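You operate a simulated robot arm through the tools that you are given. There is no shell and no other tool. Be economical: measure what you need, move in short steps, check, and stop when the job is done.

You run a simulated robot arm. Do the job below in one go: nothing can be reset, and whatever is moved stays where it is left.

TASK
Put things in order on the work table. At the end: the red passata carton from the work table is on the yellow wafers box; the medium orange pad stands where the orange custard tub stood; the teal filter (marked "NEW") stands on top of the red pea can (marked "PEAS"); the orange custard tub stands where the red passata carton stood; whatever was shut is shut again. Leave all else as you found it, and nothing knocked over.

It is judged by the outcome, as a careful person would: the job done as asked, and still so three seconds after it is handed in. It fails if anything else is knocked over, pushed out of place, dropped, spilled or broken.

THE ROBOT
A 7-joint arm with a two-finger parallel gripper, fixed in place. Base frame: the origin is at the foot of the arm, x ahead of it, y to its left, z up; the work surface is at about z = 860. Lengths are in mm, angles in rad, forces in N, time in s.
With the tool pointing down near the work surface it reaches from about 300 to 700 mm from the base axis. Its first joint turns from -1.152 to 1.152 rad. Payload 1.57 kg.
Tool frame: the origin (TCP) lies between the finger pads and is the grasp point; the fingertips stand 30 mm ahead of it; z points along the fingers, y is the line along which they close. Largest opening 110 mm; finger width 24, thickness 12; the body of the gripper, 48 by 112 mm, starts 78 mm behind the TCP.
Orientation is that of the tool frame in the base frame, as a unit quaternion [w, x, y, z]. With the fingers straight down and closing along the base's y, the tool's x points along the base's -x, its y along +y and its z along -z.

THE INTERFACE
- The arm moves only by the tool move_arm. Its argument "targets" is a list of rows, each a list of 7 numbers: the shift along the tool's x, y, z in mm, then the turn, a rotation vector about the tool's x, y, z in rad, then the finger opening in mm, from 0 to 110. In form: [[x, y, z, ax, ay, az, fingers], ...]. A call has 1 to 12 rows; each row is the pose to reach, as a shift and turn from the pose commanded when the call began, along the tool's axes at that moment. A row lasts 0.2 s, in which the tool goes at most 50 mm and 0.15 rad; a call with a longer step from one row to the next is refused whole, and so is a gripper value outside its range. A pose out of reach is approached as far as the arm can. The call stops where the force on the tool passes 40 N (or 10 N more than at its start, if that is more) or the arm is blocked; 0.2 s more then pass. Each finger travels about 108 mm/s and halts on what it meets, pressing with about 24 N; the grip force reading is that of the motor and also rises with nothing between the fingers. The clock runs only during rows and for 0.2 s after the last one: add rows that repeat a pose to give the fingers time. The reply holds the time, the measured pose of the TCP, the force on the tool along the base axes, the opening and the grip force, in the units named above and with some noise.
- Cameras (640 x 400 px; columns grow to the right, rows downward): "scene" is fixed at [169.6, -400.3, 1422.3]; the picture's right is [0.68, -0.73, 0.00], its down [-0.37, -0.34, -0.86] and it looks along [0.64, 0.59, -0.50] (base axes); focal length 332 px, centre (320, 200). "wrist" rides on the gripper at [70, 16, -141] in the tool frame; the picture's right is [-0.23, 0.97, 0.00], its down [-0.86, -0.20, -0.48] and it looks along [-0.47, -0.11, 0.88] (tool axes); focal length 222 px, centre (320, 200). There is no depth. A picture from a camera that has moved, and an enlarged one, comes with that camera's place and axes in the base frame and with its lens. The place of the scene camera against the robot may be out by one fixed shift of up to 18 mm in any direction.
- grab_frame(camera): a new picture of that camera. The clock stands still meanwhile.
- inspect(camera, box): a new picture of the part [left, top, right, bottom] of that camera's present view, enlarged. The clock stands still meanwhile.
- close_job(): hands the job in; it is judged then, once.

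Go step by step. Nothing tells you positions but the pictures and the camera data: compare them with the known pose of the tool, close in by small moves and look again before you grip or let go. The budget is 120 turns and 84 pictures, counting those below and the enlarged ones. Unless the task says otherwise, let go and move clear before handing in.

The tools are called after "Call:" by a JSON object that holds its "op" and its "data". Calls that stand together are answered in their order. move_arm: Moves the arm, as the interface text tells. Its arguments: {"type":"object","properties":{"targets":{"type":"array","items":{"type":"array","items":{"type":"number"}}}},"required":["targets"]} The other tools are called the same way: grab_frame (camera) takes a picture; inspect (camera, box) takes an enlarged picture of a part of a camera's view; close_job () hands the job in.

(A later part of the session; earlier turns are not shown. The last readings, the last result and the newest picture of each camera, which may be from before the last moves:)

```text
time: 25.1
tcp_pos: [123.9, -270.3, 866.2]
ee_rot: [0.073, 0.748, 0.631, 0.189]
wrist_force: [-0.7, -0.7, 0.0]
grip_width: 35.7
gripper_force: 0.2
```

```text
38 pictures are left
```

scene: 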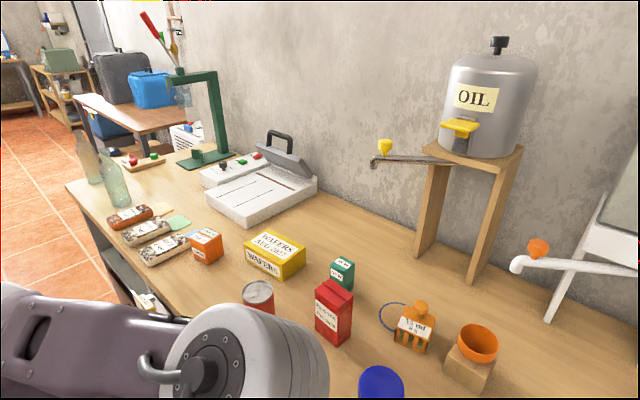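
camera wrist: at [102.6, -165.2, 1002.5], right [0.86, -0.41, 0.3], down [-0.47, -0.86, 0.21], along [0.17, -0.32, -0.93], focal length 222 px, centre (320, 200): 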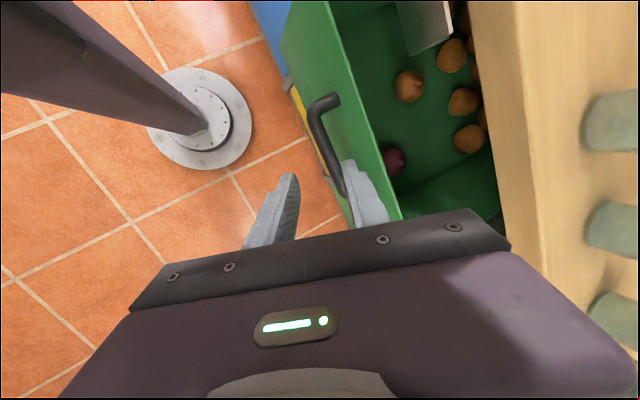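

The elbow is close to the table, so I'll go carefully up and outward.

Call:
{"op": "move_arm", "data": {"targets": [[-20, 10, -30, 0, 0, 0, 36], [-40, 20, -60, 0, 0, 0, 36], [-50, 40, -100, 0, 0, 0, 36], [-50, 57, -140, 0, 0, 0, 36], [-45, 73, -183, 0, 0, 0, 36], [-40, 90, -225, 0, 0, 0, 36]]}}

Call:
{"op": "grab_frame", "data": {"camera": "scene"}}

```text
time: 26.2
tcp_pos: [180.3, -332.4, 983.8]
ee_rot: [0.061, 0.694, 0.667, 0.264]
wrist_force: [0.3, 0.3, -0.7]
grip_width: 36.2
gripper_force: 0.1
stopped in row 5: the arm was blocked; the commanded pose is now the measured one
```

```text
37 pictures are left
```

scene: 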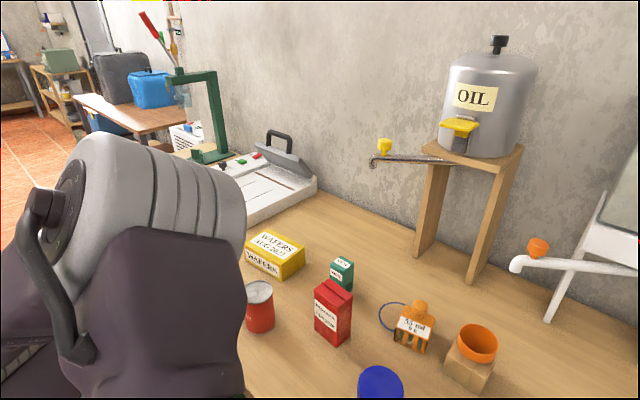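

Call:
{"op": "move_arm", "data": {"targets": [[6, 35, -20, 0, 0, 0, 36], [12, 70, -35, 0, 0, 0, 36], [18, 105, -45, 0, 0, 0, 36], [24, 140, -52, 0, 0, 0, 36], [27, 174, -60, 0, 0, 0, 36], [30, 208, -66, 0, 0, 0, 36]]}}

Call:
{"op": "grab_frame", "data": {"camera": "scene"}}

```text
time: 27.0
tcp_pos: [206.7, -334.2, 1008.1]
ee_rot: [-0.01, 0.741, 0.607, 0.287]
wrist_force: [-0.8, 0.2, 0.5]
grip_width: 35.9
gripper_force: 0.0
stopped in row 4: the arm was blocked; the commanded pose is now the measured one
```

```text
36 pictures are left
```

scene: 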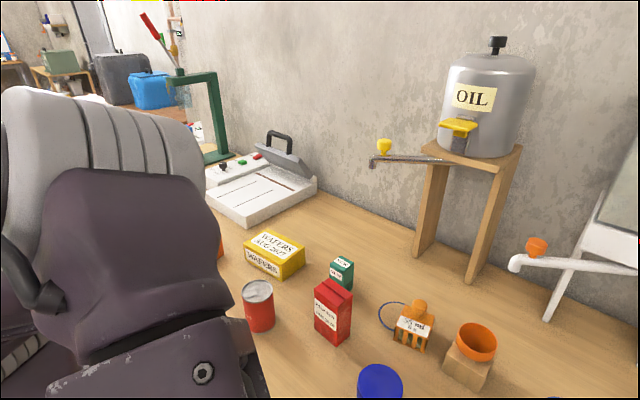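

I'll untwist the wrist towards a relaxed downward orientation while rising.

Call:
{"op": "move_arm", "data": {"targets": [[4.5, 15.9, -15.2, 0.073, -0.044, -0.105, 36], [9, 31.8, -30.4, 0.146, -0.088, -0.21, 36], [13.5, 47.7, -45.6, 0.219, -0.132, -0.315, 36], [18, 63.6, -60.8, 0.292, -0.176, -0.42, 36], [22.5, 79.5, -76, 0.365, -0.22, -0.525, 36], [27, 95.4, -91, 0.438, -0.264, -0.63, 36], [31.5, 111, -106.5, 0.512, -0.308, -0.735, 36]]}}

Call:
{"op": "grab_frame", "data": {"camera": "wrist"}}

```text
time: 28.6
tcp_pos: [267.7, -369.4, 1151.3]
ee_rot: [0.003, 0.483, 0.876, -0.006]
wrist_force: [-1.0, 0.5, 0.4]
grip_width: 36.1
gripper_force: 0.1
```

```text
35 pictures are left
camera wrist: at [246.5, -300.2, 1291.1], right [0.95, 0.33, 0.0], down [0.29, -0.82, 0.49], along [0.16, -0.46, -0.87], focal length 222 px, centre (320, 200)
```

wrist: 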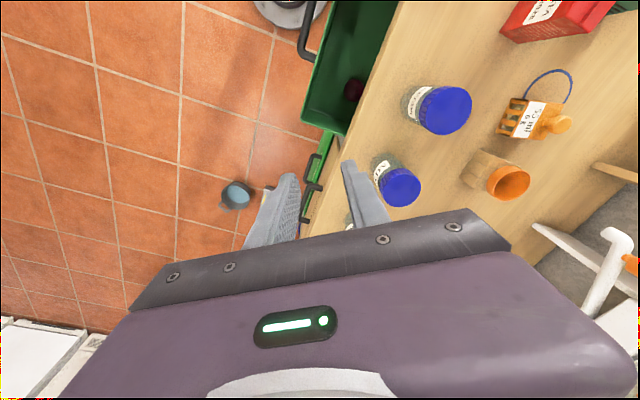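

Recovered. Before closing the drawer I'll re-examine the orange items on the table at high zoom, as the pad is likely one of them.

Call:
{"op": "inspect", "data": {"camera": "scene", "box": [375, 290, 445, 360]}}

Call:
{"op": "inspect", "data": {"camera": "scene", "box": [435, 315, 515, 400]}}

```text
5.71 times, centred on (410, 325) of scene
camera zoom: at [169.6, -400.3, 1422.3], right [0.68, -0.73, 0.0], down [-0.37, -0.34, -0.86], along [0.64, 0.59, -0.5], focal length 1895 px, centre (-194, -514)
```

zoom: 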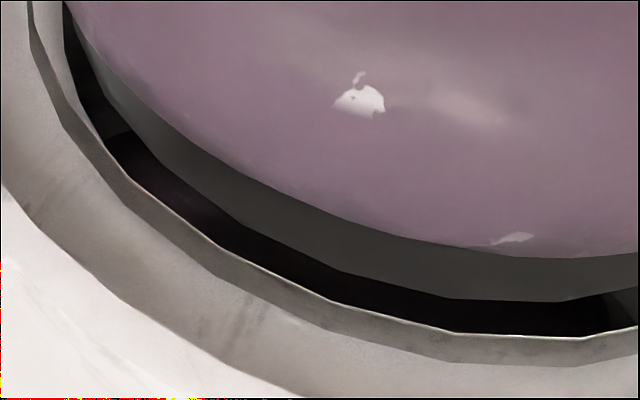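

```text
4.71 times, centred on (475, 358) of scene
camera zoom: at [169.6, -400.3, 1422.3], right [0.68, -0.73, 0.0], down [-0.37, -0.34, -0.86], along [0.64, 0.59, -0.5], focal length 1561 px, centre (-409, -541)
```

zoom: 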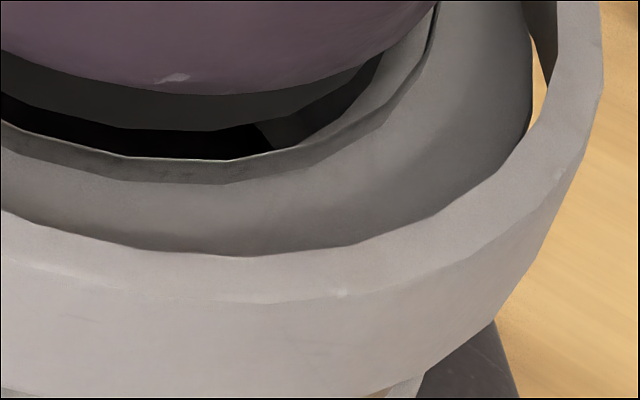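

The arm blocks that camera now; use the wrist view instead.

Call:
{"op": "inspect", "data": {"camera": "wrist", "box": [450, 60, 590, 210]}}

```text
2.67 times, centred on (520, 135) of wrist
camera zoom: at [246.5, -300.2, 1291.1], right [0.95, 0.33, 0.0], down [0.29, -0.82, 0.49], along [0.16, -0.46, -0.87], focal length 592 px, centre (-213, 373)
```

zoom: 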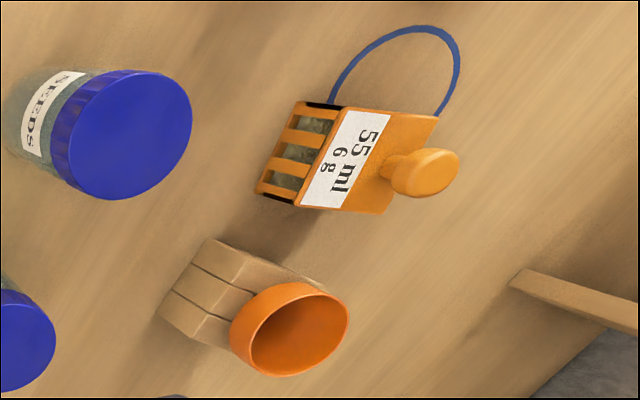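

Those orange items stay undecided. I'll first close the green drawer (onions only): bring the closed fingers in front of its panel at y≈−330.

Call:
{"op": "move_arm", "data": {"targets": [[10, -7, 7, 0, 0, -0.145, 20], [20, -14, 14, 0, 0, -0.29, 0], [30, -21, 21, 0, 0, -0.435, 0], [41, -28, 28, 0, 0, -0.58, 0], [51, -35, 35, 0, 0, -0.725, 0], [61, -42, 42, 0, 0, -0.87, 0], [72, -49, 50, 0, 0, -1.01, 0]]}}

Call:
{"op": "move_arm", "data": {"targets": [[0, 0, 45, 0, -0.1, 0, 0], [5, 0, 90, 0, -0.2, 0, 0], [10, 0, 135, 0, -0.3, 0, 0], [10, 0, 180, 0, -0.3, 0, 0], [10, 0, 220, 0, -0.3, 0, 0]]}}

Call:
{"op": "grab_frame", "data": {"camera": "wrist"}}

```text
time: 30.2
tcp_pos: [189.7, -335.2, 1101.4]
ee_rot: [0.001, -0.002, 1.0, -0.006]
wrist_force: [1.2, 0.0, -0.1]
grip_width: 0.0
gripper_force: 21.7
```

```text
time: 30.6
tcp_pos: [192.0, -336.6, 1069.3]
ee_rot: [0.046, -0.002, 0.999, -0.012]
wrist_force: [20.3, 41.6, 47.8]
grip_width: 0.0
gripper_force: 21.1
stopped in row 2: the force on the tool passed its limit (the readings are from after the stop); the commanded pose is now the measured one
```

```text
31 pictures are left
camera wrist: at [109.7, -317.2, 1202.5], right [0.22, 0.97, 0.0], down [0.81, -0.18, 0.56], along [0.54, -0.13, -0.83], focal length 222 px, centre (320, 200)
```

wrist: 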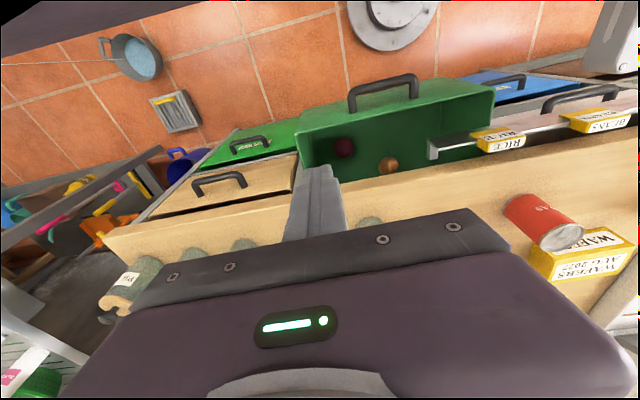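

The drawer is clearly in view. This yaw makes the wrist touch the forearm, so I'll use the yaw −90° posture (worked before) for pushing: retreat up, turn, then descend.

Call:
{"op": "move_arm", "data": {"targets": [[-30, 9, -15, 0, 0.04, 0, 0], [-55, 18, -30, 0, 0.092, 0, 0], [-72, 27, -45, 0, 0.092, 0.143, 0], [-72, 27, -45, 0, 0.092, 0.286, 0]]}}

Call:
{"op": "move_arm", "data": {"targets": [[0, 0, 0, 0, 0, 0.143, 0], [0, 0, 0, 0, 0, 0.286, 0], [0, 0, 0, 0, 0, 0.429, 0], [0, 0, 0, 0, 0, 0.571, 0], [0, 0, 0, 0, 0, 0.714, 0], [0, 0, 0, 0, 0, 0.857, 0], [0, 0, 0, 0, 0, 1.0, 0], [0, 0, 0, 0, 0, 1.143, 0], [0, 0, 0, 0, 0, 1.285, 0]]}}

```text
time: 31.6
tcp_pos: [257.7, -310.0, 1117.8]
ee_rot: [0.0, 0.14, 0.99, -0.005]
wrist_force: [0.4, -0.1, -1.2]
grip_width: 0.3
gripper_force: 21.4
```

```text
time: 33.6
tcp_pos: [257.7, -309.1, 1117.0]
ee_rot: [0.003, 0.705, 0.709, -0.006]
wrist_force: [0.7, 0.0, -0.2]
grip_width: 0.1
gripper_force: 21.2
```

Call:
{"op": "move_arm", "data": {"targets": [[3, -6, 35, -0.1, 0, 0, 0], [5, -12, 75, -0.2, 0, 0, 0], [7, -18, 115, -0.3, 0, 0, 0], [9, -30, 155, -0.4, 0, 0, 0], [9, -45, 195, -0.45, 0, 0, 0], [9, -60, 235, -0.45, 0, 0, 0], [9, -72, 268, -0.45, 0, 0, 0]]}}

Call:
{"op": "grab_frame", "data": {"camera": "wrist"}}

```text
time: 35.2
tcp_pos: [183.0, -303.4, 850.6]
ee_rot: [0.16, 0.687, 0.692, 0.154]
wrist_force: [0.1, -0.2, -0.3]
grip_width: 0.0
gripper_force: 21.3
```

```text
30 pictures are left
camera wrist: at [137.8, -233.2, 983.5], right [0.88, -0.22, 0.42], down [-0.38, -0.85, 0.35], along [0.28, -0.47, -0.83], focal length 222 px, centre (320, 200)
```

wrist: 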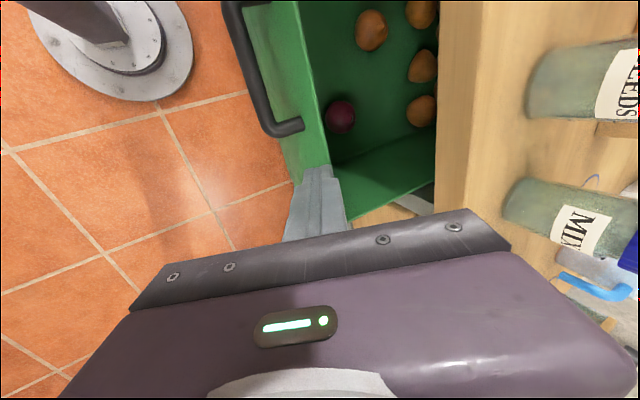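

The drawer rim is at about x≈207; back a little and then down in front of it.

Call:
{"op": "move_arm", "data": {"targets": [[0, -18, -9, 0, 0, 0, 0], [0, -36, 28, 0, 0, 0, 0], [0, -46, 48, 0, 0, 0, 0]]}}

Call:
{"op": "grab_frame", "data": {"camera": "wrist"}}

```text
time: 36.0
tcp_pos: [164.6, -305.4, 786.4]
ee_rot: [0.162, 0.686, 0.693, 0.153]
wrist_force: [-0.2, 0.1, -0.5]
grip_width: 0.0
gripper_force: 21.2
```

```text
29 pictures are left
camera wrist: at [118.5, -234.5, 919.3], right [0.88, -0.22, 0.42], down [-0.38, -0.85, 0.35], along [0.29, -0.47, -0.83], focal length 222 px, centre (320, 200)
```

wrist: 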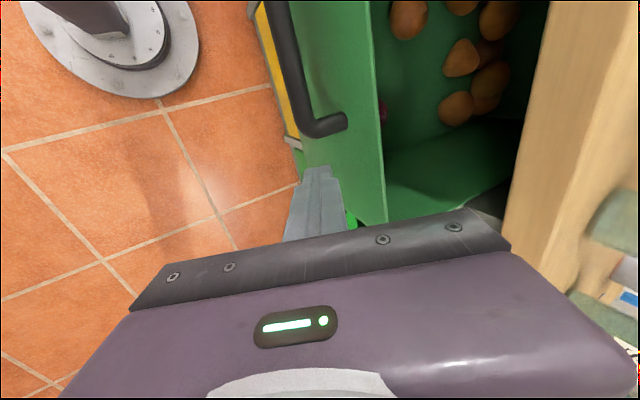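

Fingers are in front of the panel. Push forward (+x).

Call:
{"op": "move_arm", "data": {"targets": [[0, 18, 8.7, 0, 0, 0, 0], [0, 36, 17.4, 0, 0, 0, 0], [0, 58, 28, 0, 0, 0, 0], [0, 80, 38.7, 0, 0, 0, 0], [0, 102, 49, 0, 0, 0, 0], [0, 120, 58, 0, 0, 0, 0]]}}

Call:
{"op": "move_arm", "data": {"targets": [[0, 5, 2.5, 0, 0, 0, 0], [0, 10, 5, 0, 0, 0, 0], [0, 15, 7.5, 0, 0, 0, 0], [0, 20, 10, 0, 0, 0, 0], [0, 25, 12.5, 0, 0, 0, 0]]}}

Call:
{"op": "grab_frame", "data": {"camera": "wrist"}}

```text
time: 37.4
tcp_pos: [298.1, -304.6, 785.9]
ee_rot: [0.161, 0.686, 0.693, 0.154]
wrist_force: [-0.1, 0.1, 0.9]
grip_width: 0.0
gripper_force: 21.0
```

```text
time: 38.7
tcp_pos: [318.6, -305.2, 786.0]
ee_rot: [0.157, 0.688, 0.693, 0.15]
wrist_force: [-5.7, 0.5, 1.4]
grip_width: 0.1
gripper_force: 21.4
stopped in row 5: the force on the tool passed its limit (the readings are from after the stop); the commanded pose is now the measured one
```

```text
28 pictures are left
camera wrist: at [275.8, -233.8, 919.4], right [0.88, -0.22, 0.42], down [-0.38, -0.85, 0.36], along [0.28, -0.47, -0.84], focal length 222 px, centre (320, 200)
```

wrist: 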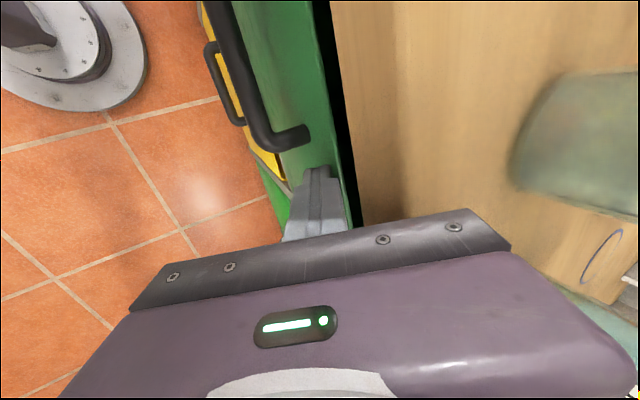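

The drawer is shut again. Retreat, rise and untilt.

Call:
{"op": "move_arm", "data": {"targets": [[0, -27, -13, 0, 0, 0, 0], [0, -35, -45, 0, 0, 0, 0], [0, -30, -75, 0, 0, 0, 0], [0, -15, -105, 0, 0, 0, 0], [2.5, 0, -143, 0.1, 0, 0, 0], [0, 22, -183, 0.2, 0, 0, 0], [0, 42, -224, 0.3, 0, 0, 0], [0, 61, -264, 0.4, 0, 0, 0], [0, 81, -305, 0.44, 0, 0, 0]]}}

Call:
{"op": "grab_frame", "data": {"camera": "wrist"}}

```text
time: 40.7
tcp_pos: [262.9, -300.3, 1099.5]
ee_rot: [0.004, 0.705, 0.709, -0.005]
wrist_force: [0.3, -0.4, -0.4]
grip_width: 0.3
gripper_force: 21.4
```

```text
27 pictures are left
camera wrist: at [280.7, -229.4, 1238.3], right [0.97, -0.22, 0.0], down [-0.19, -0.85, 0.49], along [-0.11, -0.48, -0.87], focal length 222 px, centre (320, 200)
```

wrist: 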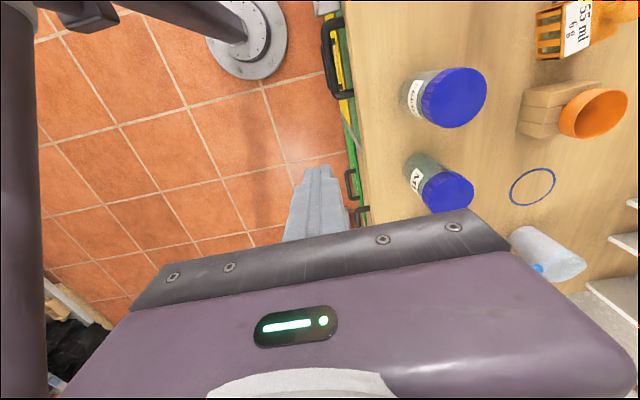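

The drawer is closed. Next I return the wrist to neutral and look over the left part of the table for the pad.

Call:
{"op": "move_arm", "data": {"targets": [[18, 12, -12, 0, 0, -0.143, 0], [36, 24, -24, 0, 0, -0.286, 0], [54, 36, -36, 0, 0, -0.429, 0], [72, 48, -48, 0, 0, -0.571, 0], [90, 60, -60, 0, 0, -0.714, 0], [108, 72, -72, 0, 0, -0.857, 0], [126, 84, -84, 0, 0, -1.0, 0], [144, 96, -96, 0, 0, -1.143, 0], [162, 108, -108, 0, 0, -1.285, 0], [180, 120, -120, 0, 0, -1.428, 0], [200, 137, -130, 0, 0, -1.571, 0]]}}

Call:
{"op": "move_arm", "data": {"targets": [[0, 48, 0, 0, 0, 0, 0], [0, 96, 0, 0, 0, 0, 0], [0, 144, 0, 0, 0, 0, 0], [0, 192, 0, 0, 0, 0, 0], [0, 240, 0, 0, 0, 0, 0], [0, 288, 0, 0, 0, 0, 0], [0, 336, 0, 0, 0, 0, 0]]}}

Call:
{"op": "grab_frame", "data": {"camera": "wrist"}}

```text
time: 43.1
tcp_pos: [401.3, -99.2, 1222.9]
ee_rot: [-0.001, -0.004, 1.0, -0.006]
wrist_force: [0.5, 0.3, 0.4]
grip_width: 0.2
gripper_force: 21.3
```

```text
time: 44.7
tcp_pos: [399.1, 238.3, 1219.4]
ee_rot: [0.001, -0.002, 1.0, -0.006]
wrist_force: [0.9, -0.6, 0.2]
grip_width: 0.5
gripper_force: 21.5
```

```text
26 pictures are left
camera wrist: at [329.9, 255.5, 1360.4], right [0.22, 0.97, -0.01], down [0.86, -0.19, 0.48], along [0.47, -0.12, -0.88], focal length 222 px, centre (320, 200)
```

wrist: 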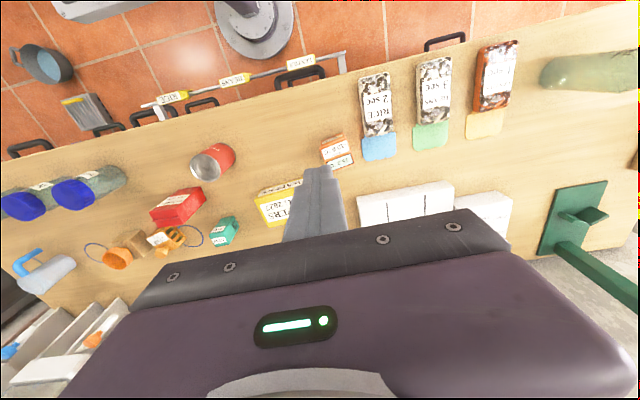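

No other orange item on the left. I'll look closely at the slatted "55 ml 6 g" item from the scene camera, now clear.

Call:
{"op": "inspect", "data": {"camera": "scene", "box": [375, 290, 515, 395]}}

```text
3.81 times, centred on (445, 342) of scene
camera zoom: at [169.6, -400.3, 1422.3], right [0.68, -0.73, 0.0], down [-0.37, -0.34, -0.86], along [0.64, 0.59, -0.5], focal length 1264 px, centre (-156, -343)
```

zoom: 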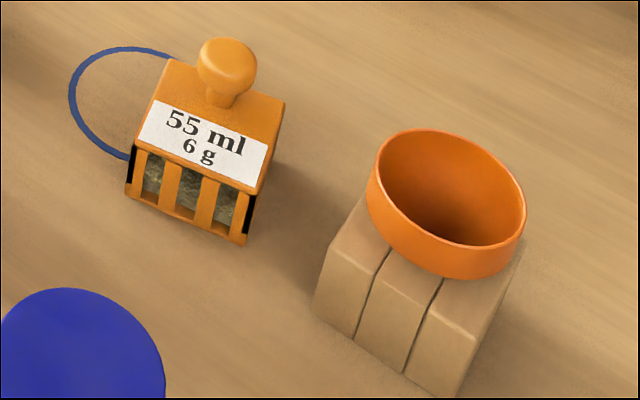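

I still lack a certain pad. The white top drawer (y≈−47…305) remains; I'll peek into its gap with the mirrored posture.

Call:
{"op": "move_arm", "data": {"targets": [[7, -2, 7, 0, 0, -0.143, 0], [14, -4, 14, 0, 0, -0.286, 0], [21, -6, 21, 0, 0, -0.429, 0], [28, -8, 28, 0, 0, -0.571, 0], [35, -10, 35, 0, 0, -0.714, 0], [42, -12, 42, 0, 0, -0.857, 0], [49, -14, 49, 0, 0, -1.0, 0], [56, -16, 56, 0, 0, -1.143, 0], [63, -18, 63, 0, 0, -1.285, 0], [70, -20, 70, 0, 0, -1.428, 0], [75, -22, 75, 0, 0, -1.571, 0]]}}

Call:
{"op": "move_arm", "data": {"targets": [[0, 14, 40, 0.1, 0, 0, 0], [0, 28, 80, 0.2, 0, 0, 0], [0, 42, 120, 0.3, 0, 0, 0], [0, 56, 160, 0.4, 0, 0, 0], [0, 70, 200, 0.5, 0, 0, 0], [0, 80, 245, 0.5, 0, 0, 0], [0, 85, 285, 0.5, 0, 0, 0]]}}

Call:
{"op": "grab_frame", "data": {"camera": "wrist"}}

```text
time: 47.1
tcp_pos: [324.0, 213.9, 1145.2]
ee_rot: [0.004, 0.71, -0.704, 0.004]
wrist_force: [0.4, 1.0, 0.2]
grip_width: 0.0
gripper_force: 21.3
```

```text
time: 48.7
tcp_pos: [329.3, 252.1, 915.7]
ee_rot: [0.178, -0.677, 0.686, -0.197]
wrist_force: [0.6, 1.0, 0.1]
grip_width: 0.1
gripper_force: 21.3
out of reach, approached as far as the arm can: row 4, 5, 6, 7
```

```text
24 pictures are left
camera wrist: at [243.4, 185.9, 1030.1], right [-0.83, 0.23, -0.5], down [-0.06, 0.87, 0.49], along [0.55, 0.44, -0.71], focal length 222 px, centre (320, 200)
```

wrist: 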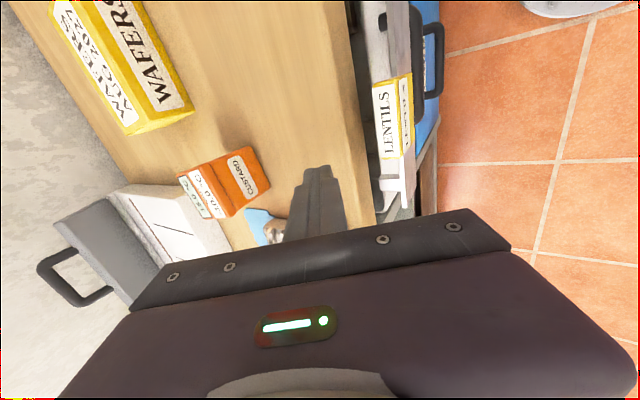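

The white drawer is not practically reachable or openable from here, so I take the hand-held knobbed orange scouring item ("55 ml 6 g") to be the pad. I rise, turn back to neutral and measure the cluster from above.

Call:
{"op": "move_arm", "data": {"targets": [[1, -23, -38, 0, 0, 0, 0], [2, -46, -77, 0, 0, 0, 0], [4, -69, -115, -0.04, 0.036, 0.138, 30]]}}

Call:
{"op": "move_arm", "data": {"targets": [[22, -11, -5, -0.04, 0.036, 0.138, 110], [44, -22, -10, -0.08, 0.073, 0.276, 110], [66, -33, -15, -0.12, 0.109, 0.414, 110], [88, -44, -20, -0.161, 0.145, 0.552, 110], [110, -55, -25, -0.2, 0.181, 0.69, 110], [132, -66, -30, -0.241, 0.218, 0.828, 110], [154, -77, -35, -0.281, 0.254, 0.966, 110], [176, -88, -40, -0.321, 0.29, 1.104, 110], [198, -99, -45, -0.362, 0.327, 1.242, 110], [220, -110, -50, -0.402, 0.363, 1.38, 110]]}}

Call:
{"op": "grab_frame", "data": {"camera": "wrist"}}

```text
time: 49.5
tcp_pos: [334.0, 249.8, 1050.8]
ee_rot: [0.157, -0.64, 0.734, -0.164]
wrist_force: [0.4, -0.4, 0.2]
grip_width: 30.0
gripper_force: 0.2
```

```text
time: 51.7
tcp_pos: [381.4, 19.6, 1139.1]
ee_rot: [-0.019, -0.01, 1.0, 0.006]
wrist_force: [0.4, -0.5, 0.1]
grip_width: 110.0
gripper_force: 0.0
```

```text
23 pictures are left
camera wrist: at [317.8, 32.3, 1282.6], right [0.21, 0.98, 0.0], down [0.88, -0.19, 0.44], along [0.43, -0.09, -0.9], focal length 222 px, centre (320, 200)
```

wrist: 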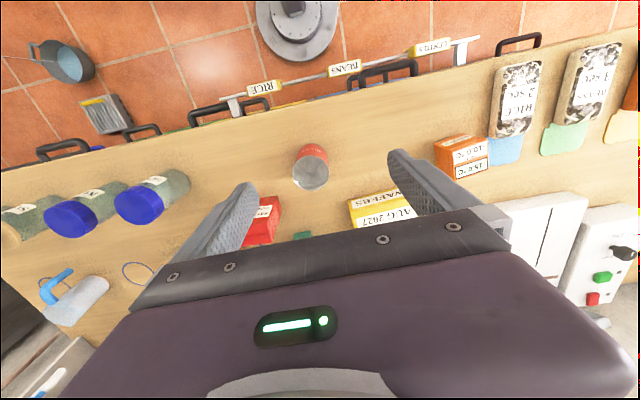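

From the earlier two views I get the passata at about (516, −124), top z≈959, turned ≈−0.1 rad. Moving above it to check.

Call:
{"op": "move_arm", "data": {"targets": [[-27, -29, 8, 0.003, -0.008, 0.024, 110], [-54, -58, 16, 0.006, -0.016, 0.05, 110], [-81, -87, 24, 0.009, -0.024, 0.075, 110], [-108, -116, 32, 0.012, -0.032, 0.1, 110], [-135, -144, 39, 0.012, -0.038, 0.12, 110]]}}

Call:
{"op": "grab_frame", "data": {"camera": "wrist"}}

```text
time: 52.9
tcp_pos: [518.4, -121.4, 1091.4]
ee_rot: [-0.001, 0.047, 0.999, -0.001]
wrist_force: [0.5, 0.2, -0.4]
grip_width: 110.1
gripper_force: 0.0
```

```text
22 pictures are left
camera wrist: at [452.2, -98.8, 1233.3], right [0.32, 0.95, 0.0], down [0.83, -0.28, 0.48], along [0.45, -0.15, -0.88], focal length 222 px, centre (320, 200)
```

wrist: 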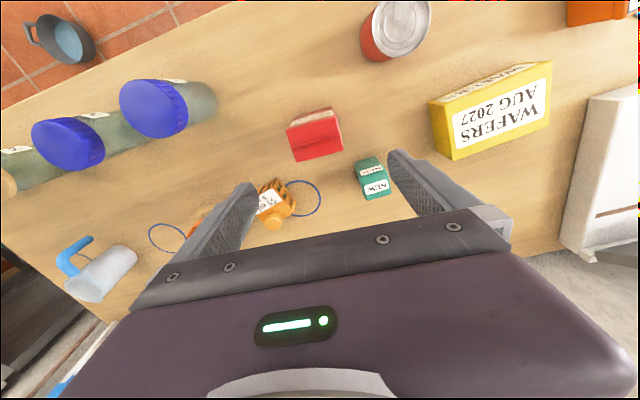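

Call:
{"op": "inspect", "data": {"camera": "wrist", "box": [230, 50, 430, 240]}}

Call:
{"op": "inspect", "data": {"camera": "wrist", "box": [350, 0, 570, 165]}}

```text
2.11 times, centred on (330, 145) of wrist
camera zoom: at [452.2, -98.8, 1233.3], right [0.32, 0.95, 0.0], down [0.83, -0.28, 0.48], along [0.45, -0.15, -0.88], focal length 468 px, centre (299, 316)
```

zoom: 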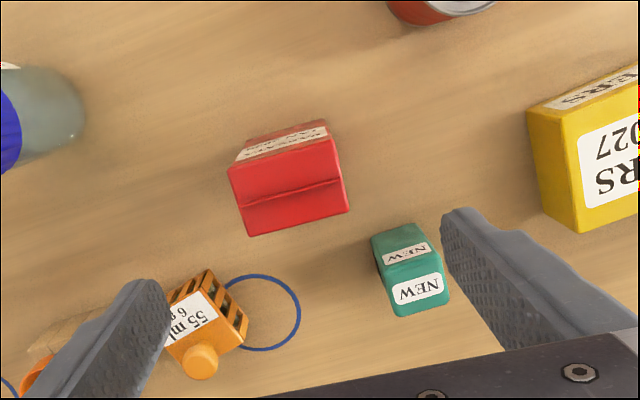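

```text
2.42 times, centred on (460, 82) of wrist
camera zoom: at [452.2, -98.8, 1233.3], right [0.32, 0.95, 0.0], down [0.83, -0.28, 0.48], along [0.45, -0.15, -0.88], focal length 538 px, centre (-19, 485)
```

zoom: 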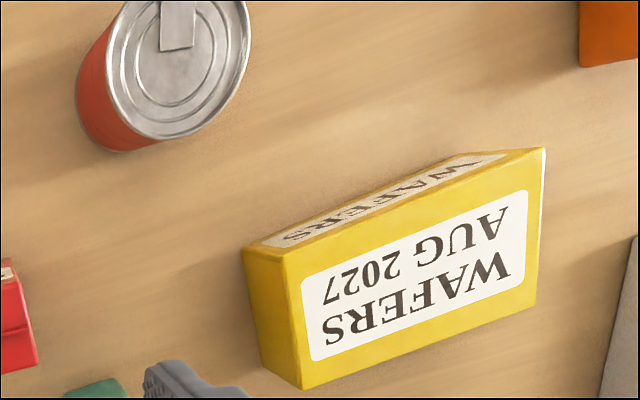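

I have good estimates: passata (514,−125) top 959; filter (614,−63) top 924; wafers (571,118) top 912, yaw +0.1; can ≈(427,−5). Descend and grip the passata.

Call:
{"op": "move_arm", "data": {"targets": [[4, -3, 45, 0, 0, 0, 110], [4, -3, 90, 0, 0, 0, 110], [4, -3, 130, 0, 0, 0, 110], [4, -3, 160, 0, 0, 0, 110], [4, -3, 160, 0, 0, 0, 75], [4, -3, 160, 0, 0, 0, 50], [4, -3, 160, 0, 0, 0, 50]]}}

Call:
{"op": "move_arm", "data": {"targets": [[0, 0, 0, 0, 0, 0, 45], [0, 0, -40, 0, 0, 0, 45], [0, 0, -80, 0, 0, 0, 45], [0, 0, -120, 0, 0, 0, 45]]}}

Call:
{"op": "grab_frame", "data": {"camera": "wrist"}}

```text
time: 54.5
tcp_pos: [513.3, -124.1, 932.2]
ee_rot: [0.0, 0.048, 0.999, -0.001]
wrist_force: [0.4, 0.3, 1.3]
grip_width: 62.5
gripper_force: 24.1
```

```text
time: 55.5
tcp_pos: [514.5, -124.2, 1054.6]
ee_rot: [0.0, 0.048, 0.999, -0.001]
wrist_force: [0.0, -0.7, -3.9]
grip_width: 62.8
gripper_force: 23.7
```

```text
19 pictures are left
camera wrist: at [447.3, -101.2, 1194.2], right [0.32, 0.95, 0.0], down [0.83, -0.28, 0.48], along [0.45, -0.15, -0.88], focal length 222 px, centre (320, 200)
```

wrist: 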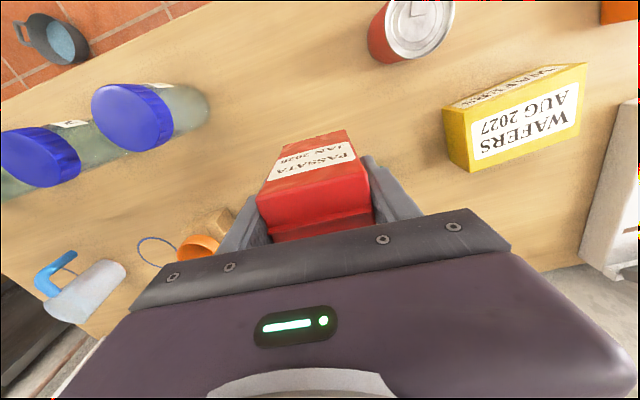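

Passata is held. Carry it above the wafers box centre.

Call:
{"op": "move_arm", "data": {"targets": [[-5, 41, 0, 0, 0, -0.033, 45], [-11, 82, 0, 0, 0, -0.066, 45], [-17, 123, 0, 0, 0, -0.099, 45], [-22, 164, 0, 0, 0, -0.132, 45], [-28, 205, 0, 0, 0, -0.165, 45], [-33.5, 246, 0, 0, 0, -0.196, 45], [-33.5, 246, 0, 0, 0, -0.196, 45]]}}

Call:
{"op": "grab_frame", "data": {"camera": "wrist"}}

```text
time: 57.1
tcp_pos: [568.5, 119.7, 1053.0]
ee_rot: [0.0, -0.049, 0.999, 0.0]
wrist_force: [0.5, -0.1, -2.7]
grip_width: 62.4
gripper_force: 23.9
```

```text
18 pictures are left
camera wrist: at [500.6, 128.5, 1193.8], right [0.13, 0.99, 0.0], down [0.87, -0.11, 0.48], along [0.47, -0.06, -0.88], focal length 222 px, centre (320, 200)
```

wrist: 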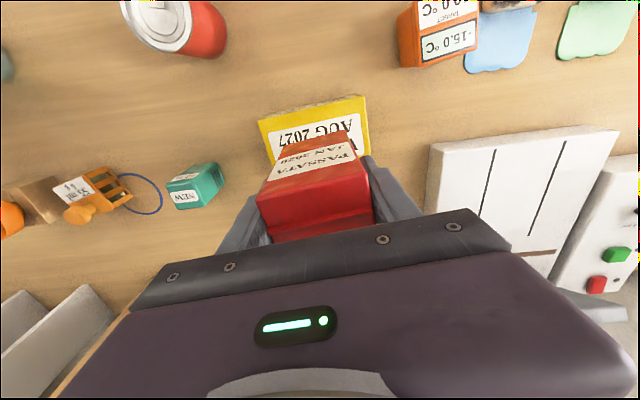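

Alignment is good. Lower onto the wafers box.

Call:
{"op": "move_arm", "data": {"targets": [[0, -1, 30, 0, 0, 0, 45], [0, -1, 55, 0, 0, 0, 45], [0, -1, 63, 0, 0, 0, 45], [0, -1, 66, 0, 0, 0, 45], [0, -1, 68, 0, 0, 0, 45]]}}

```text
time: 58.3
tcp_pos: [572.4, 116.9, 986.2]
ee_rot: [0.002, -0.051, 0.999, -0.001]
wrist_force: [-1.6, 1.1, 23.0]
grip_width: 62.1
gripper_force: 23.8
```

Contact made. Release and rise.

Call:
{"op": "move_arm", "data": {"targets": [[0, 0, -1.5, 0, 0, 0, 62], [0, 0, -1.5, 0, 0, 0, 75], [0, 0, -1.5, 0, 0, 0, 95], [0, 0, -1.5, 0, 0, 0, 110], [0, 0, -40, 0, 0, 0, 110], [0, 0, -80, 0, 0, 0, 110], [0, 0, -120, 0, 0, 0, 110]]}}

Call:
{"op": "grab_frame", "data": {"camera": "wrist"}}

```text
time: 59.9
tcp_pos: [571.6, 115.6, 1105.3]
ee_rot: [-0.001, -0.051, 0.999, -0.001]
wrist_force: [-0.4, 0.2, 0.0]
grip_width: 110.3
gripper_force: 0.0
```

```text
17 pictures are left
camera wrist: at [501.9, 125.8, 1246.5], right [0.13, 0.99, 0.0], down [0.87, -0.11, 0.48], along [0.47, -0.06, -0.88], focal length 222 px, centre (320, 200)
```

wrist: 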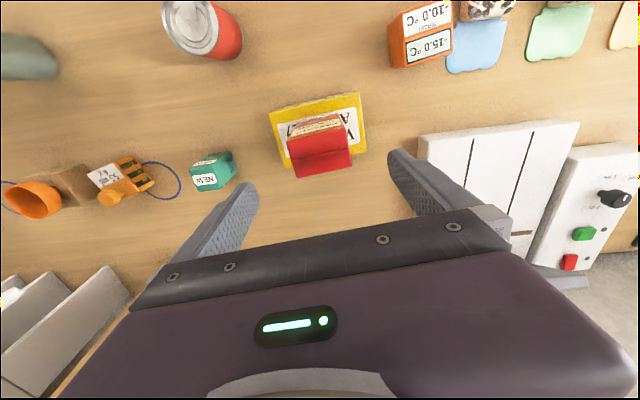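

Passata stands well on the wafers. Next the custard tub, at about (468, 243): hover there.

Call:
{"op": "move_arm", "data": {"targets": [[22, 34, 0, 0, 0, 0.025, 110], [45, 68, 0, 0, 0, 0.05, 110], [67, 102, 0, 0, 0, 0.075, 110], [90, 137, 0, 0, 0, 0.1, 110]]}}

Call:
{"op": "inspect", "data": {"camera": "wrist", "box": [230, 50, 430, 200]}}

```text
time: 60.9
tcp_pos: [467.4, 243.4, 1105.2]
ee_rot: [-0.001, 0.001, 1.0, -0.001]
wrist_force: [-1.3, 1.0, 0.7]
grip_width: 109.9
gripper_force: 0.1
```

```text
2.67 times, centred on (330, 125) of wrist
camera zoom: at [399.9, 260.5, 1246.5], right [0.23, 0.97, 0.0], down [0.85, -0.2, 0.48], along [0.47, -0.11, -0.88], focal length 592 px, centre (293, 400)
```

zoom: 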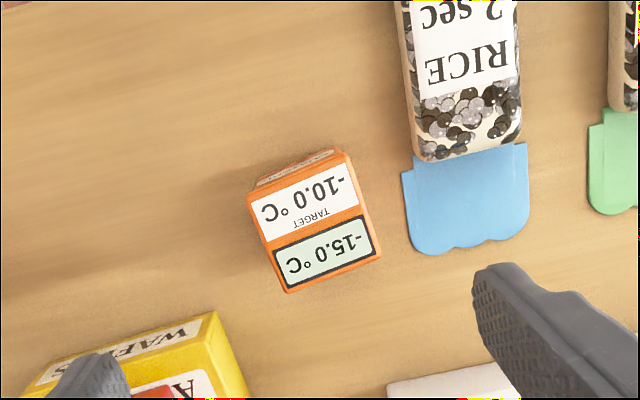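

Tub centre ≈(470, 256), yaw ≈+0.16, about 54 mm square, top ≈930; blue flap starts at y≈313. Grip with fingers opened to 80 mm.

Call:
{"op": "move_arm", "data": {"targets": [[-1, 6, 40, 0, 0, -0.08, 80], [-2.6, 12.6, 85, 0, 0, -0.16, 80], [-2.6, 12.6, 130, 0, 0, -0.16, 80], [-2.6, 12.6, 170, 0, 0, -0.16, 80], [-2.6, 12.6, 194, 0, 0, -0.16, 80], [-2.6, 12.6, 194, 0, 0, -0.16, 60], [-2.6, 12.6, 194, 0, 0, -0.16, 40], [-2.6, 12.6, 194, 0, 0, -0.16, 38]]}}

Call:
{"op": "move_arm", "data": {"targets": [[0, 0, 0, 0, 0, 0, 36], [0, 0, -40, 0, 0, 0, 36], [0, 0, -85, 0, 0, 0, 36], [0, 0, -130, 0, 0, 0, 36], [0, 0, -175, 0, 0, 0, 36]]}}

Call:
{"op": "grab_frame", "data": {"camera": "wrist"}}

```text
time: 62.7
tcp_pos: [470.8, 257.1, 910.6]
ee_rot: [-0.001, -0.079, 0.997, -0.001]
wrist_force: [-0.6, -0.1, -0.3]
grip_width: 55.9
gripper_force: 24.2
```

```text
time: 63.9
tcp_pos: [471.1, 256.0, 1086.3]
ee_rot: [-0.001, -0.079, 0.997, -0.001]
wrist_force: [-0.1, -0.5, -0.7]
grip_width: 55.7
gripper_force: 24.2
```

```text
15 pictures are left
camera wrist: at [400.8, 261.8, 1227.1], right [0.07, 1.0, 0.0], down [0.88, -0.06, 0.48], along [0.48, -0.04, -0.88], focal length 222 px, centre (320, 200)
```

wrist: 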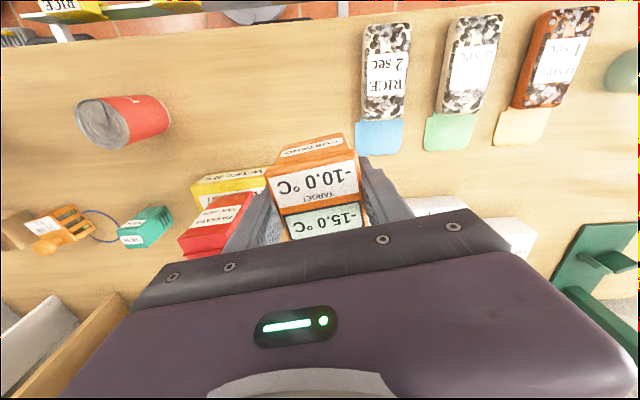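

Tub lifted. Carry it to the passata's old place (514, −125).

Call:
{"op": "move_arm", "data": {"targets": [[2, -42, -5, 0, 0, 0.025, 36], [4, -85, -10, 0, 0, 0.05, 36], [6, -128, -10, 0, 0, 0.08, 36], [8, -170, -10, 0, 0, 0.11, 36], [10, -213, -10, 0, 0, 0.135, 36], [12, -256, -10, 0, 0, 0.16, 36], [14, -298, -10, 0, 0, 0.19, 36], [16, -341, -5, 0, 0, 0.215, 36], [17.3, -383, 0, 0, 0, 0.24, 36], [17.3, -383, 40, 0, 0, 0.24, 36], [17.3, -383, 80, 0, 0, 0.24, 36], [17.3, -383, 80, 0, 0, 0.24, 36]]}}

Call:
{"op": "grab_frame", "data": {"camera": "wrist"}}

```text
time: 66.5
tcp_pos: [515.7, -124.0, 1006.3]
ee_rot: [0.0, 0.04, 0.999, -0.001]
wrist_force: [0.2, -0.1, -2.2]
grip_width: 55.9
gripper_force: 24.2
```

```text
14 pictures are left
camera wrist: at [447.2, -102.2, 1147.0], right [0.3, 0.95, 0.0], down [0.84, -0.27, 0.48], along [0.46, -0.15, -0.88], focal length 222 px, centre (320, 200)
```

wrist: 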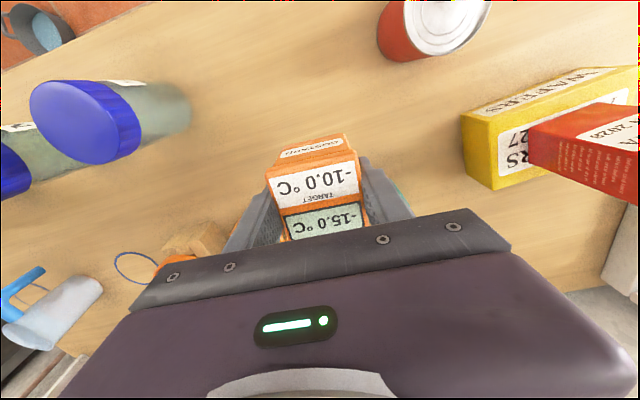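

Clear below. Lower, release and rise.

Call:
{"op": "move_arm", "data": {"targets": [[0, 0, 40, 0, 0, 0, 36], [0, 0, 75, 0, 0, 0, 36], [0, 0, 90, 0, 0, 0, 36], [0, 0, 94, 0, 0, 0, 36], [0, 0, 94, 0, 0, 0, 56], [0, 0, 94, 0, 0, 0, 72], [0, 0, 94, 0, 0, 0, 85], [0, 0, 94, 0, 0, 0, 85], [0, 0, 50, 0, 0, 0, 85], [0, 0, 5, 0, 0, 0, 85], [0, 0, -40, 0, 0, 0, 85], [0, 0, -80, 0, 0, 0, 85]]}}

Call:
{"op": "grab_frame", "data": {"camera": "wrist"}}

```text
time: 69.1
tcp_pos: [514.0, -122.8, 1087.5]
ee_rot: [-0.001, 0.041, 0.999, -0.001]
wrist_force: [0.5, -0.6, 0.1]
grip_width: 85.0
gripper_force: 0.0
```

```text
13 pictures are left
camera wrist: at [447.1, -101.7, 1228.1], right [0.3, 0.95, 0.0], down [0.84, -0.27, 0.48], along [0.45, -0.15, -0.88], focal length 222 px, centre (320, 200)
```

wrist: 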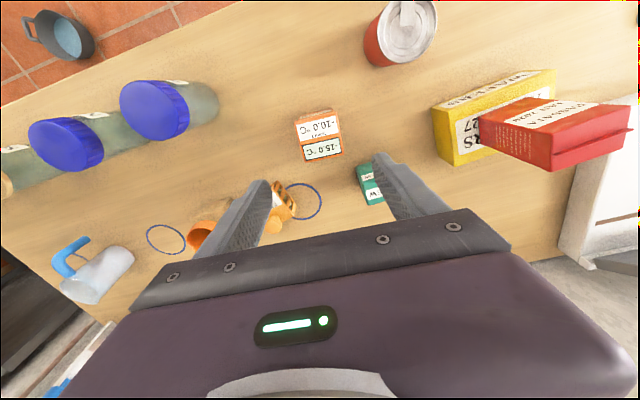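

The tub stands in place. Next the filter at about (614, −63): hover over it.

Call:
{"op": "move_arm", "data": {"targets": [[-24, 17, 15, 0, 0, -0.02, 85], [-48, 34, 30, 0, 0, -0.04, 85], [-72, 51, 45, 0, 0, -0.06, 85], [-95, 68, 60, 0, 0, -0.081, 85]]}}

Call:
{"op": "inspect", "data": {"camera": "wrist", "box": [180, 40, 440, 230]}}

```text
time: 70.1
tcp_pos: [614.1, -63.3, 1025.8]
ee_rot: [-0.001, -0.001, 1.0, -0.001]
wrist_force: [0.6, 0.3, -0.5]
grip_width: 85.0
gripper_force: 0.0
```

```text
2.11 times, centred on (310, 135) of wrist
camera zoom: at [545.0, -47.2, 1166.8], right [0.23, 0.97, 0.0], down [0.86, -0.2, 0.48], along [0.47, -0.11, -0.88], focal length 468 px, centre (341, 337)
```

zoom: 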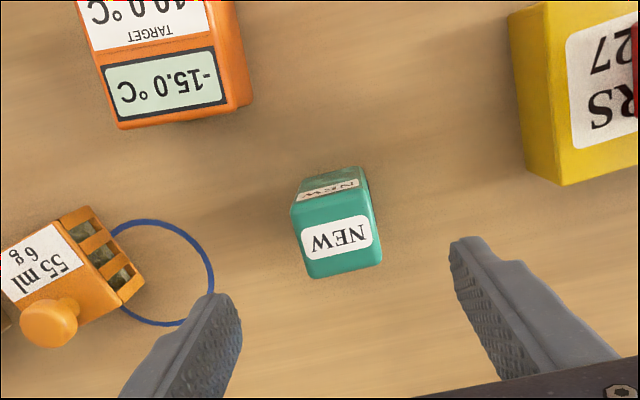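

Filter centre (614, −65), 40 mm square. Descend and grip.

Call:
{"op": "move_arm", "data": {"targets": [[0, -2, 40, 0, 0, 0, 80], [0, -2, 80, 0, 0, 0, 80], [0, -2, 112, 0, 0, 0, 80], [0, -2, 126, 0, 0, 0, 80], [0, -2, 126, 0, 0, 0, 55], [0, -2, 126, 0, 0, 0, 30], [0, -2, 126, 0, 0, 0, 22], [0, -2, 126, 0, 0, 0, 22]]}}

Call:
{"op": "move_arm", "data": {"targets": [[0, 0, -40, 0, 0, 0, 22], [5, 0, -80, 0, 0, 0, 22], [20, 0, -120, 0, 0, 0, 22], [40, 5, -160, 0, 0, 0, 22], [80, 18, -180, 0, 0, 0, 22], [120, 32, -190, 0, 0, 0, 22], [155, 46, -190, 0, 0, 0, 22], [187, 60, -190, 0, 0, 0, 22], [187, 60, -190, 0, 0, 0, 22]]}}

Call:
{"op": "grab_frame", "data": {"camera": "wrist"}}

```text
time: 71.9
tcp_pos: [613.9, -66.1, 898.8]
ee_rot: [-0.001, 0.0, 1.0, -0.002]
wrist_force: [0.2, -0.3, -0.2]
grip_width: 40.4
gripper_force: 24.2
```

```text
time: 73.9
tcp_pos: [427.7, -5.2, 1090.9]
ee_rot: [-0.001, 0.0, 1.0, -0.001]
wrist_force: [-0.3, -0.4, -1.0]
grip_width: 40.6
gripper_force: 24.1
```

```text
11 pictures are left
camera wrist: at [359.0, 10.8, 1230.8], right [0.23, 0.97, 0.0], down [0.86, -0.2, 0.48], along [0.47, -0.11, -0.88], focal length 222 px, centre (320, 200)
```

wrist: 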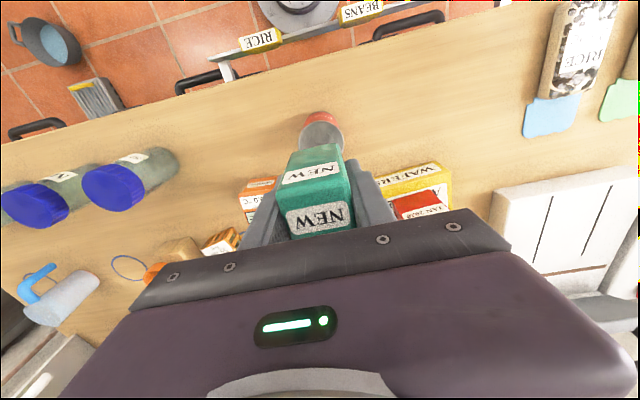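

Filter is above the can; zoom to measure the can's rim.

Call:
{"op": "inspect", "data": {"camera": "wrist", "box": [270, 90, 370, 180]}}

```text
4.44 times, centred on (320, 135) of wrist
camera zoom: at [359.0, 10.8, 1230.8], right [0.23, 0.97, 0.0], down [0.86, -0.2, 0.48], along [0.47, -0.11, -0.88], focal length 987 px, centre (320, 489)
```

zoom: 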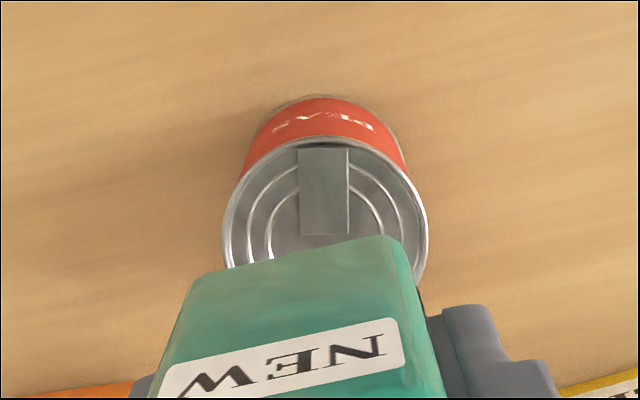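

Can centre ≈(430, −4), top ≈943. Lower the filter gently in stages.

Call:
{"op": "move_arm", "data": {"targets": [[-3, 1, 40, 0, 0, 0, 22], [-3, 1, 75, 0, 0, 0, 22], [-3, 1, 95, 0, 0, 0, 22], [-3, 1, 99, 0, 0, 0, 22], [-3, 1, 103, 0, 0, 0, 22]]}}

Call:
{"op": "grab_frame", "data": {"camera": "scene"}}

```text
time: 75.1
tcp_pos: [430.6, -5.2, 987.8]
ee_rot: [0.001, 0.0, 1.0, 0.0]
wrist_force: [-0.4, -1.4, 19.4]
grip_width: 40.8
gripper_force: 23.7
```

```text
9 pictures are left
```

scene: 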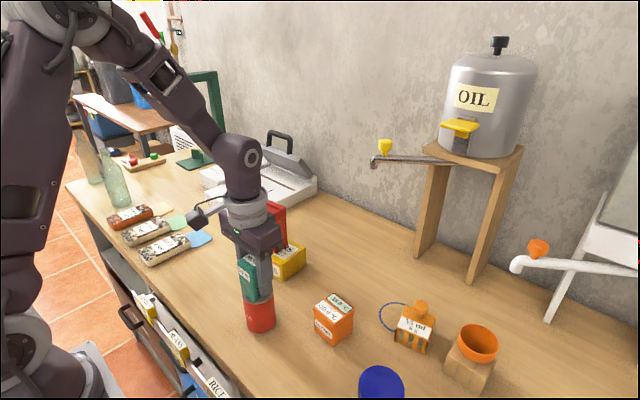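

Contact at the can top (19 N). Release and rise.

Call:
{"op": "move_arm", "data": {"targets": [[0, 0, -2, 0, 0, 0, 42], [0, 0, -2, 0, 0, 0, 55], [0, 0, -2, 0, 0, 0, 75], [0, 0, -2, 0, 0, 0, 80], [0, 0, -40, 0, 0, 0, 80], [0, 0, -80, 0, 0, 0, 80], [0, 0, -120, 0, 0, 0, 80]]}}

Call:
{"op": "grab_frame", "data": {"camera": "wrist"}}

```text
time: 76.7
tcp_pos: [430.3, -5.3, 1106.5]
ee_rot: [-0.001, 0.001, 1.0, -0.001]
wrist_force: [-0.4, 0.2, 0.8]
grip_width: 79.9
gripper_force: 0.1
```

```text
8 pictures are left
camera wrist: at [362.2, 11.0, 1247.7], right [0.23, 0.97, 0.0], down [0.86, -0.2, 0.48], along [0.46, -0.11, -0.88], focal length 222 px, centre (320, 200)
```

wrist: 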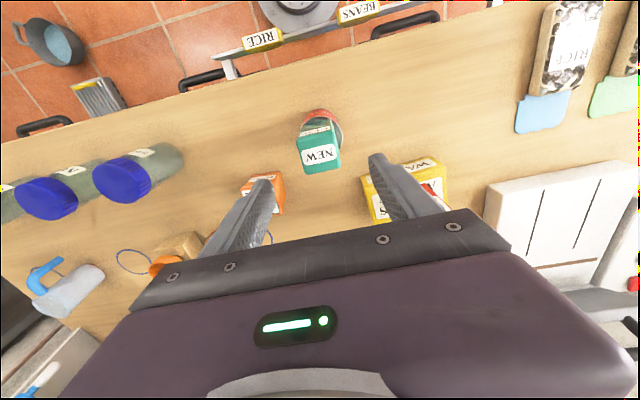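

Filter stands on the can. Now hover near the orange knobbed pad at ≈(610, −240).

Call:
{"op": "move_arm", "data": {"targets": [[-24, -33, 15, 0, 0, -0.03, 85], [-48, -66, 30, 0, 0, -0.06, 85], [-73, -99, 45, 0, 0, -0.09, 85], [-97, -131, 60, 0, 0, -0.12, 85], [-121, -164, 75, 0, 0, -0.15, 85], [-146, -197, 90, 0, 0, -0.18, 85], [-170, -230, 105, 0, 0, -0.2, 85]]}}

Call:
{"op": "inspect", "data": {"camera": "wrist", "box": [200, 50, 440, 230]}}

```text
time: 78.3
tcp_pos: [599.7, -235.6, 1002.5]
ee_rot: [0.0, -0.1, 0.995, 0.0]
wrist_force: [-0.9, -0.1, 0.1]
grip_width: 85.1
gripper_force: 0.1
```

```text
2.22 times, centred on (320, 140) of wrist
camera zoom: at [529.6, -234.0, 1143.7], right [0.03, 1.0, 0.0], down [0.88, -0.02, 0.48], along [0.48, -0.01, -0.88], focal length 494 px, centre (320, 333)
```

zoom: 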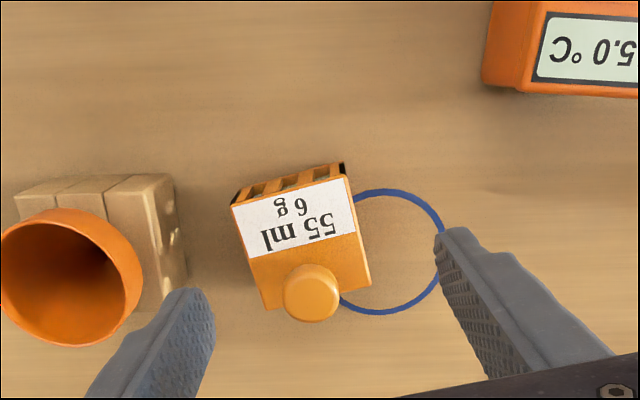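

Pad centre ≈(611, −244), 57 mm square, yaw ≈+0.23, body top ≈900. Grip its body from the sides.

Call:
{"op": "move_arm", "data": {"targets": [[-5, -5, 35, 0, 0, -0.015, 85], [-10, -10.6, 70, 0, 0, -0.03, 85], [-10, -10.6, 95, 0, 0, -0.03, 85], [-10, -10.6, 106, 0, 0, -0.03, 85], [-10, -10.6, 106, 0, 0, -0.03, 65], [-10, -10.6, 106, 0, 0, -0.03, 45], [-10, -10.6, 106, 0, 0, -0.03, 40], [-10, -10.6, 106, 0, 0, -0.03, 40]]}}

Call:
{"op": "move_arm", "data": {"targets": [[0, 0, 0, 0, 0, 0, 38], [0, 0, -20, 0, 0, 0, 38], [0, 0, -50, 0, 0, 0, 38], [0, 0, -90, 0, 0, 0, 38]]}}

Call:
{"op": "grab_frame", "data": {"camera": "wrist"}}

```text
time: 80.1
tcp_pos: [612.3, -243.7, 896.1]
ee_rot: [-0.001, -0.114, 0.993, -0.001]
wrist_force: [-0.2, 0.0, -0.2]
grip_width: 59.2
gripper_force: 23.5
```

```text
time: 81.1
tcp_pos: [610.6, -244.1, 988.1]
ee_rot: [-0.001, -0.115, 0.993, -0.002]
wrist_force: [0.3, -0.2, 0.3]
grip_width: 59.2
gripper_force: 24.1
```

```text
6 pictures are left
camera wrist: at [541.4, -244.2, 1128.0], right [0.0, 1.0, 0.0], down [0.88, 0.0, 0.48], along [0.48, 0.0, -0.88], focal length 222 px, centre (320, 200)
```

wrist: 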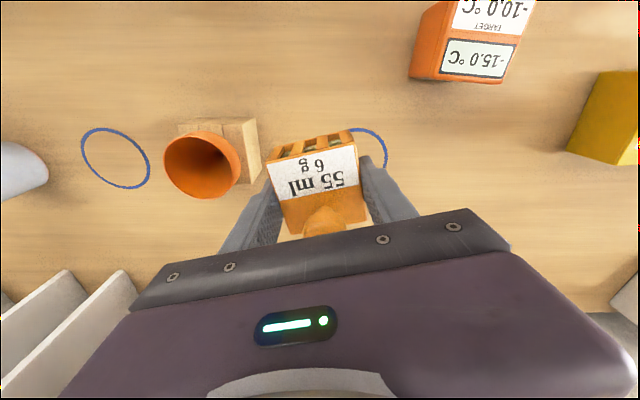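

Pad lifted intact. Rise and carry it over to the tub's old place.

Call:
{"op": "move_arm", "data": {"targets": [[19, 5, -34, 0, 0, 0, 38], [39, 9, -68, 0, 0, 0, 38], [58, 14, -102, 0, 0, 0, 38], [55, 60, -102, 0, 0, 0.01, 38], [52, 105, -102, 0, 0, 0.02, 38], [49, 151, -102, 0, 0, 0.03, 38], [46, 197, -102, 0, 0, 0.04, 38], [43, 243, -102, 0, 0, 0.05, 38], [40, 289, -102, 0, 0, 0.06, 38], [37, 335, -102, 0, 0, 0.07, 38], [34, 381, -102, 0, 0, 0.07, 38], [30.5, 427, -102, 0, 0, 0.07, 38]]}}

```text
time: 83.7
tcp_pos: [484.3, 165.1, 1088.6]
ee_rot: [-0.001, -0.08, 0.997, 0.0]
wrist_force: [-0.4, 0.1, 0.0]
grip_width: 59.2
gripper_force: 24.1
```

Call:
{"op": "move_arm", "data": {"targets": [[0, 46, 0, 0, 0, 0, 38], [-0.8, 92, 0, 0, 0, 0, 38], [-0.8, 92, 45, 0, 0, 0, 38], [-0.8, 92, 90, 0, 0, 0, 38], [-0.8, 92, 130, 0, 0, 0, 38], [-0.8, 92, 130, 0, 0, 0, 38]]}}

Call:
{"op": "grab_frame", "data": {"camera": "wrist"}}

```text
time: 85.1
tcp_pos: [470.5, 255.5, 956.9]
ee_rot: [0.0, -0.081, 0.997, -0.001]
wrist_force: [-0.4, 0.2, -0.4]
grip_width: 59.2
gripper_force: 23.9
```

```text
5 pictures are left
camera wrist: at [400.2, 261.4, 1098.3], right [0.07, 1.0, 0.0], down [0.88, -0.06, 0.48], along [0.48, -0.03, -0.88], focal length 222 px, centre (320, 200)
```

wrist: 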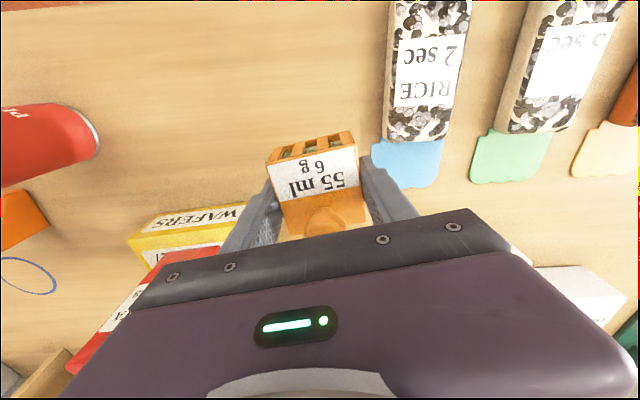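

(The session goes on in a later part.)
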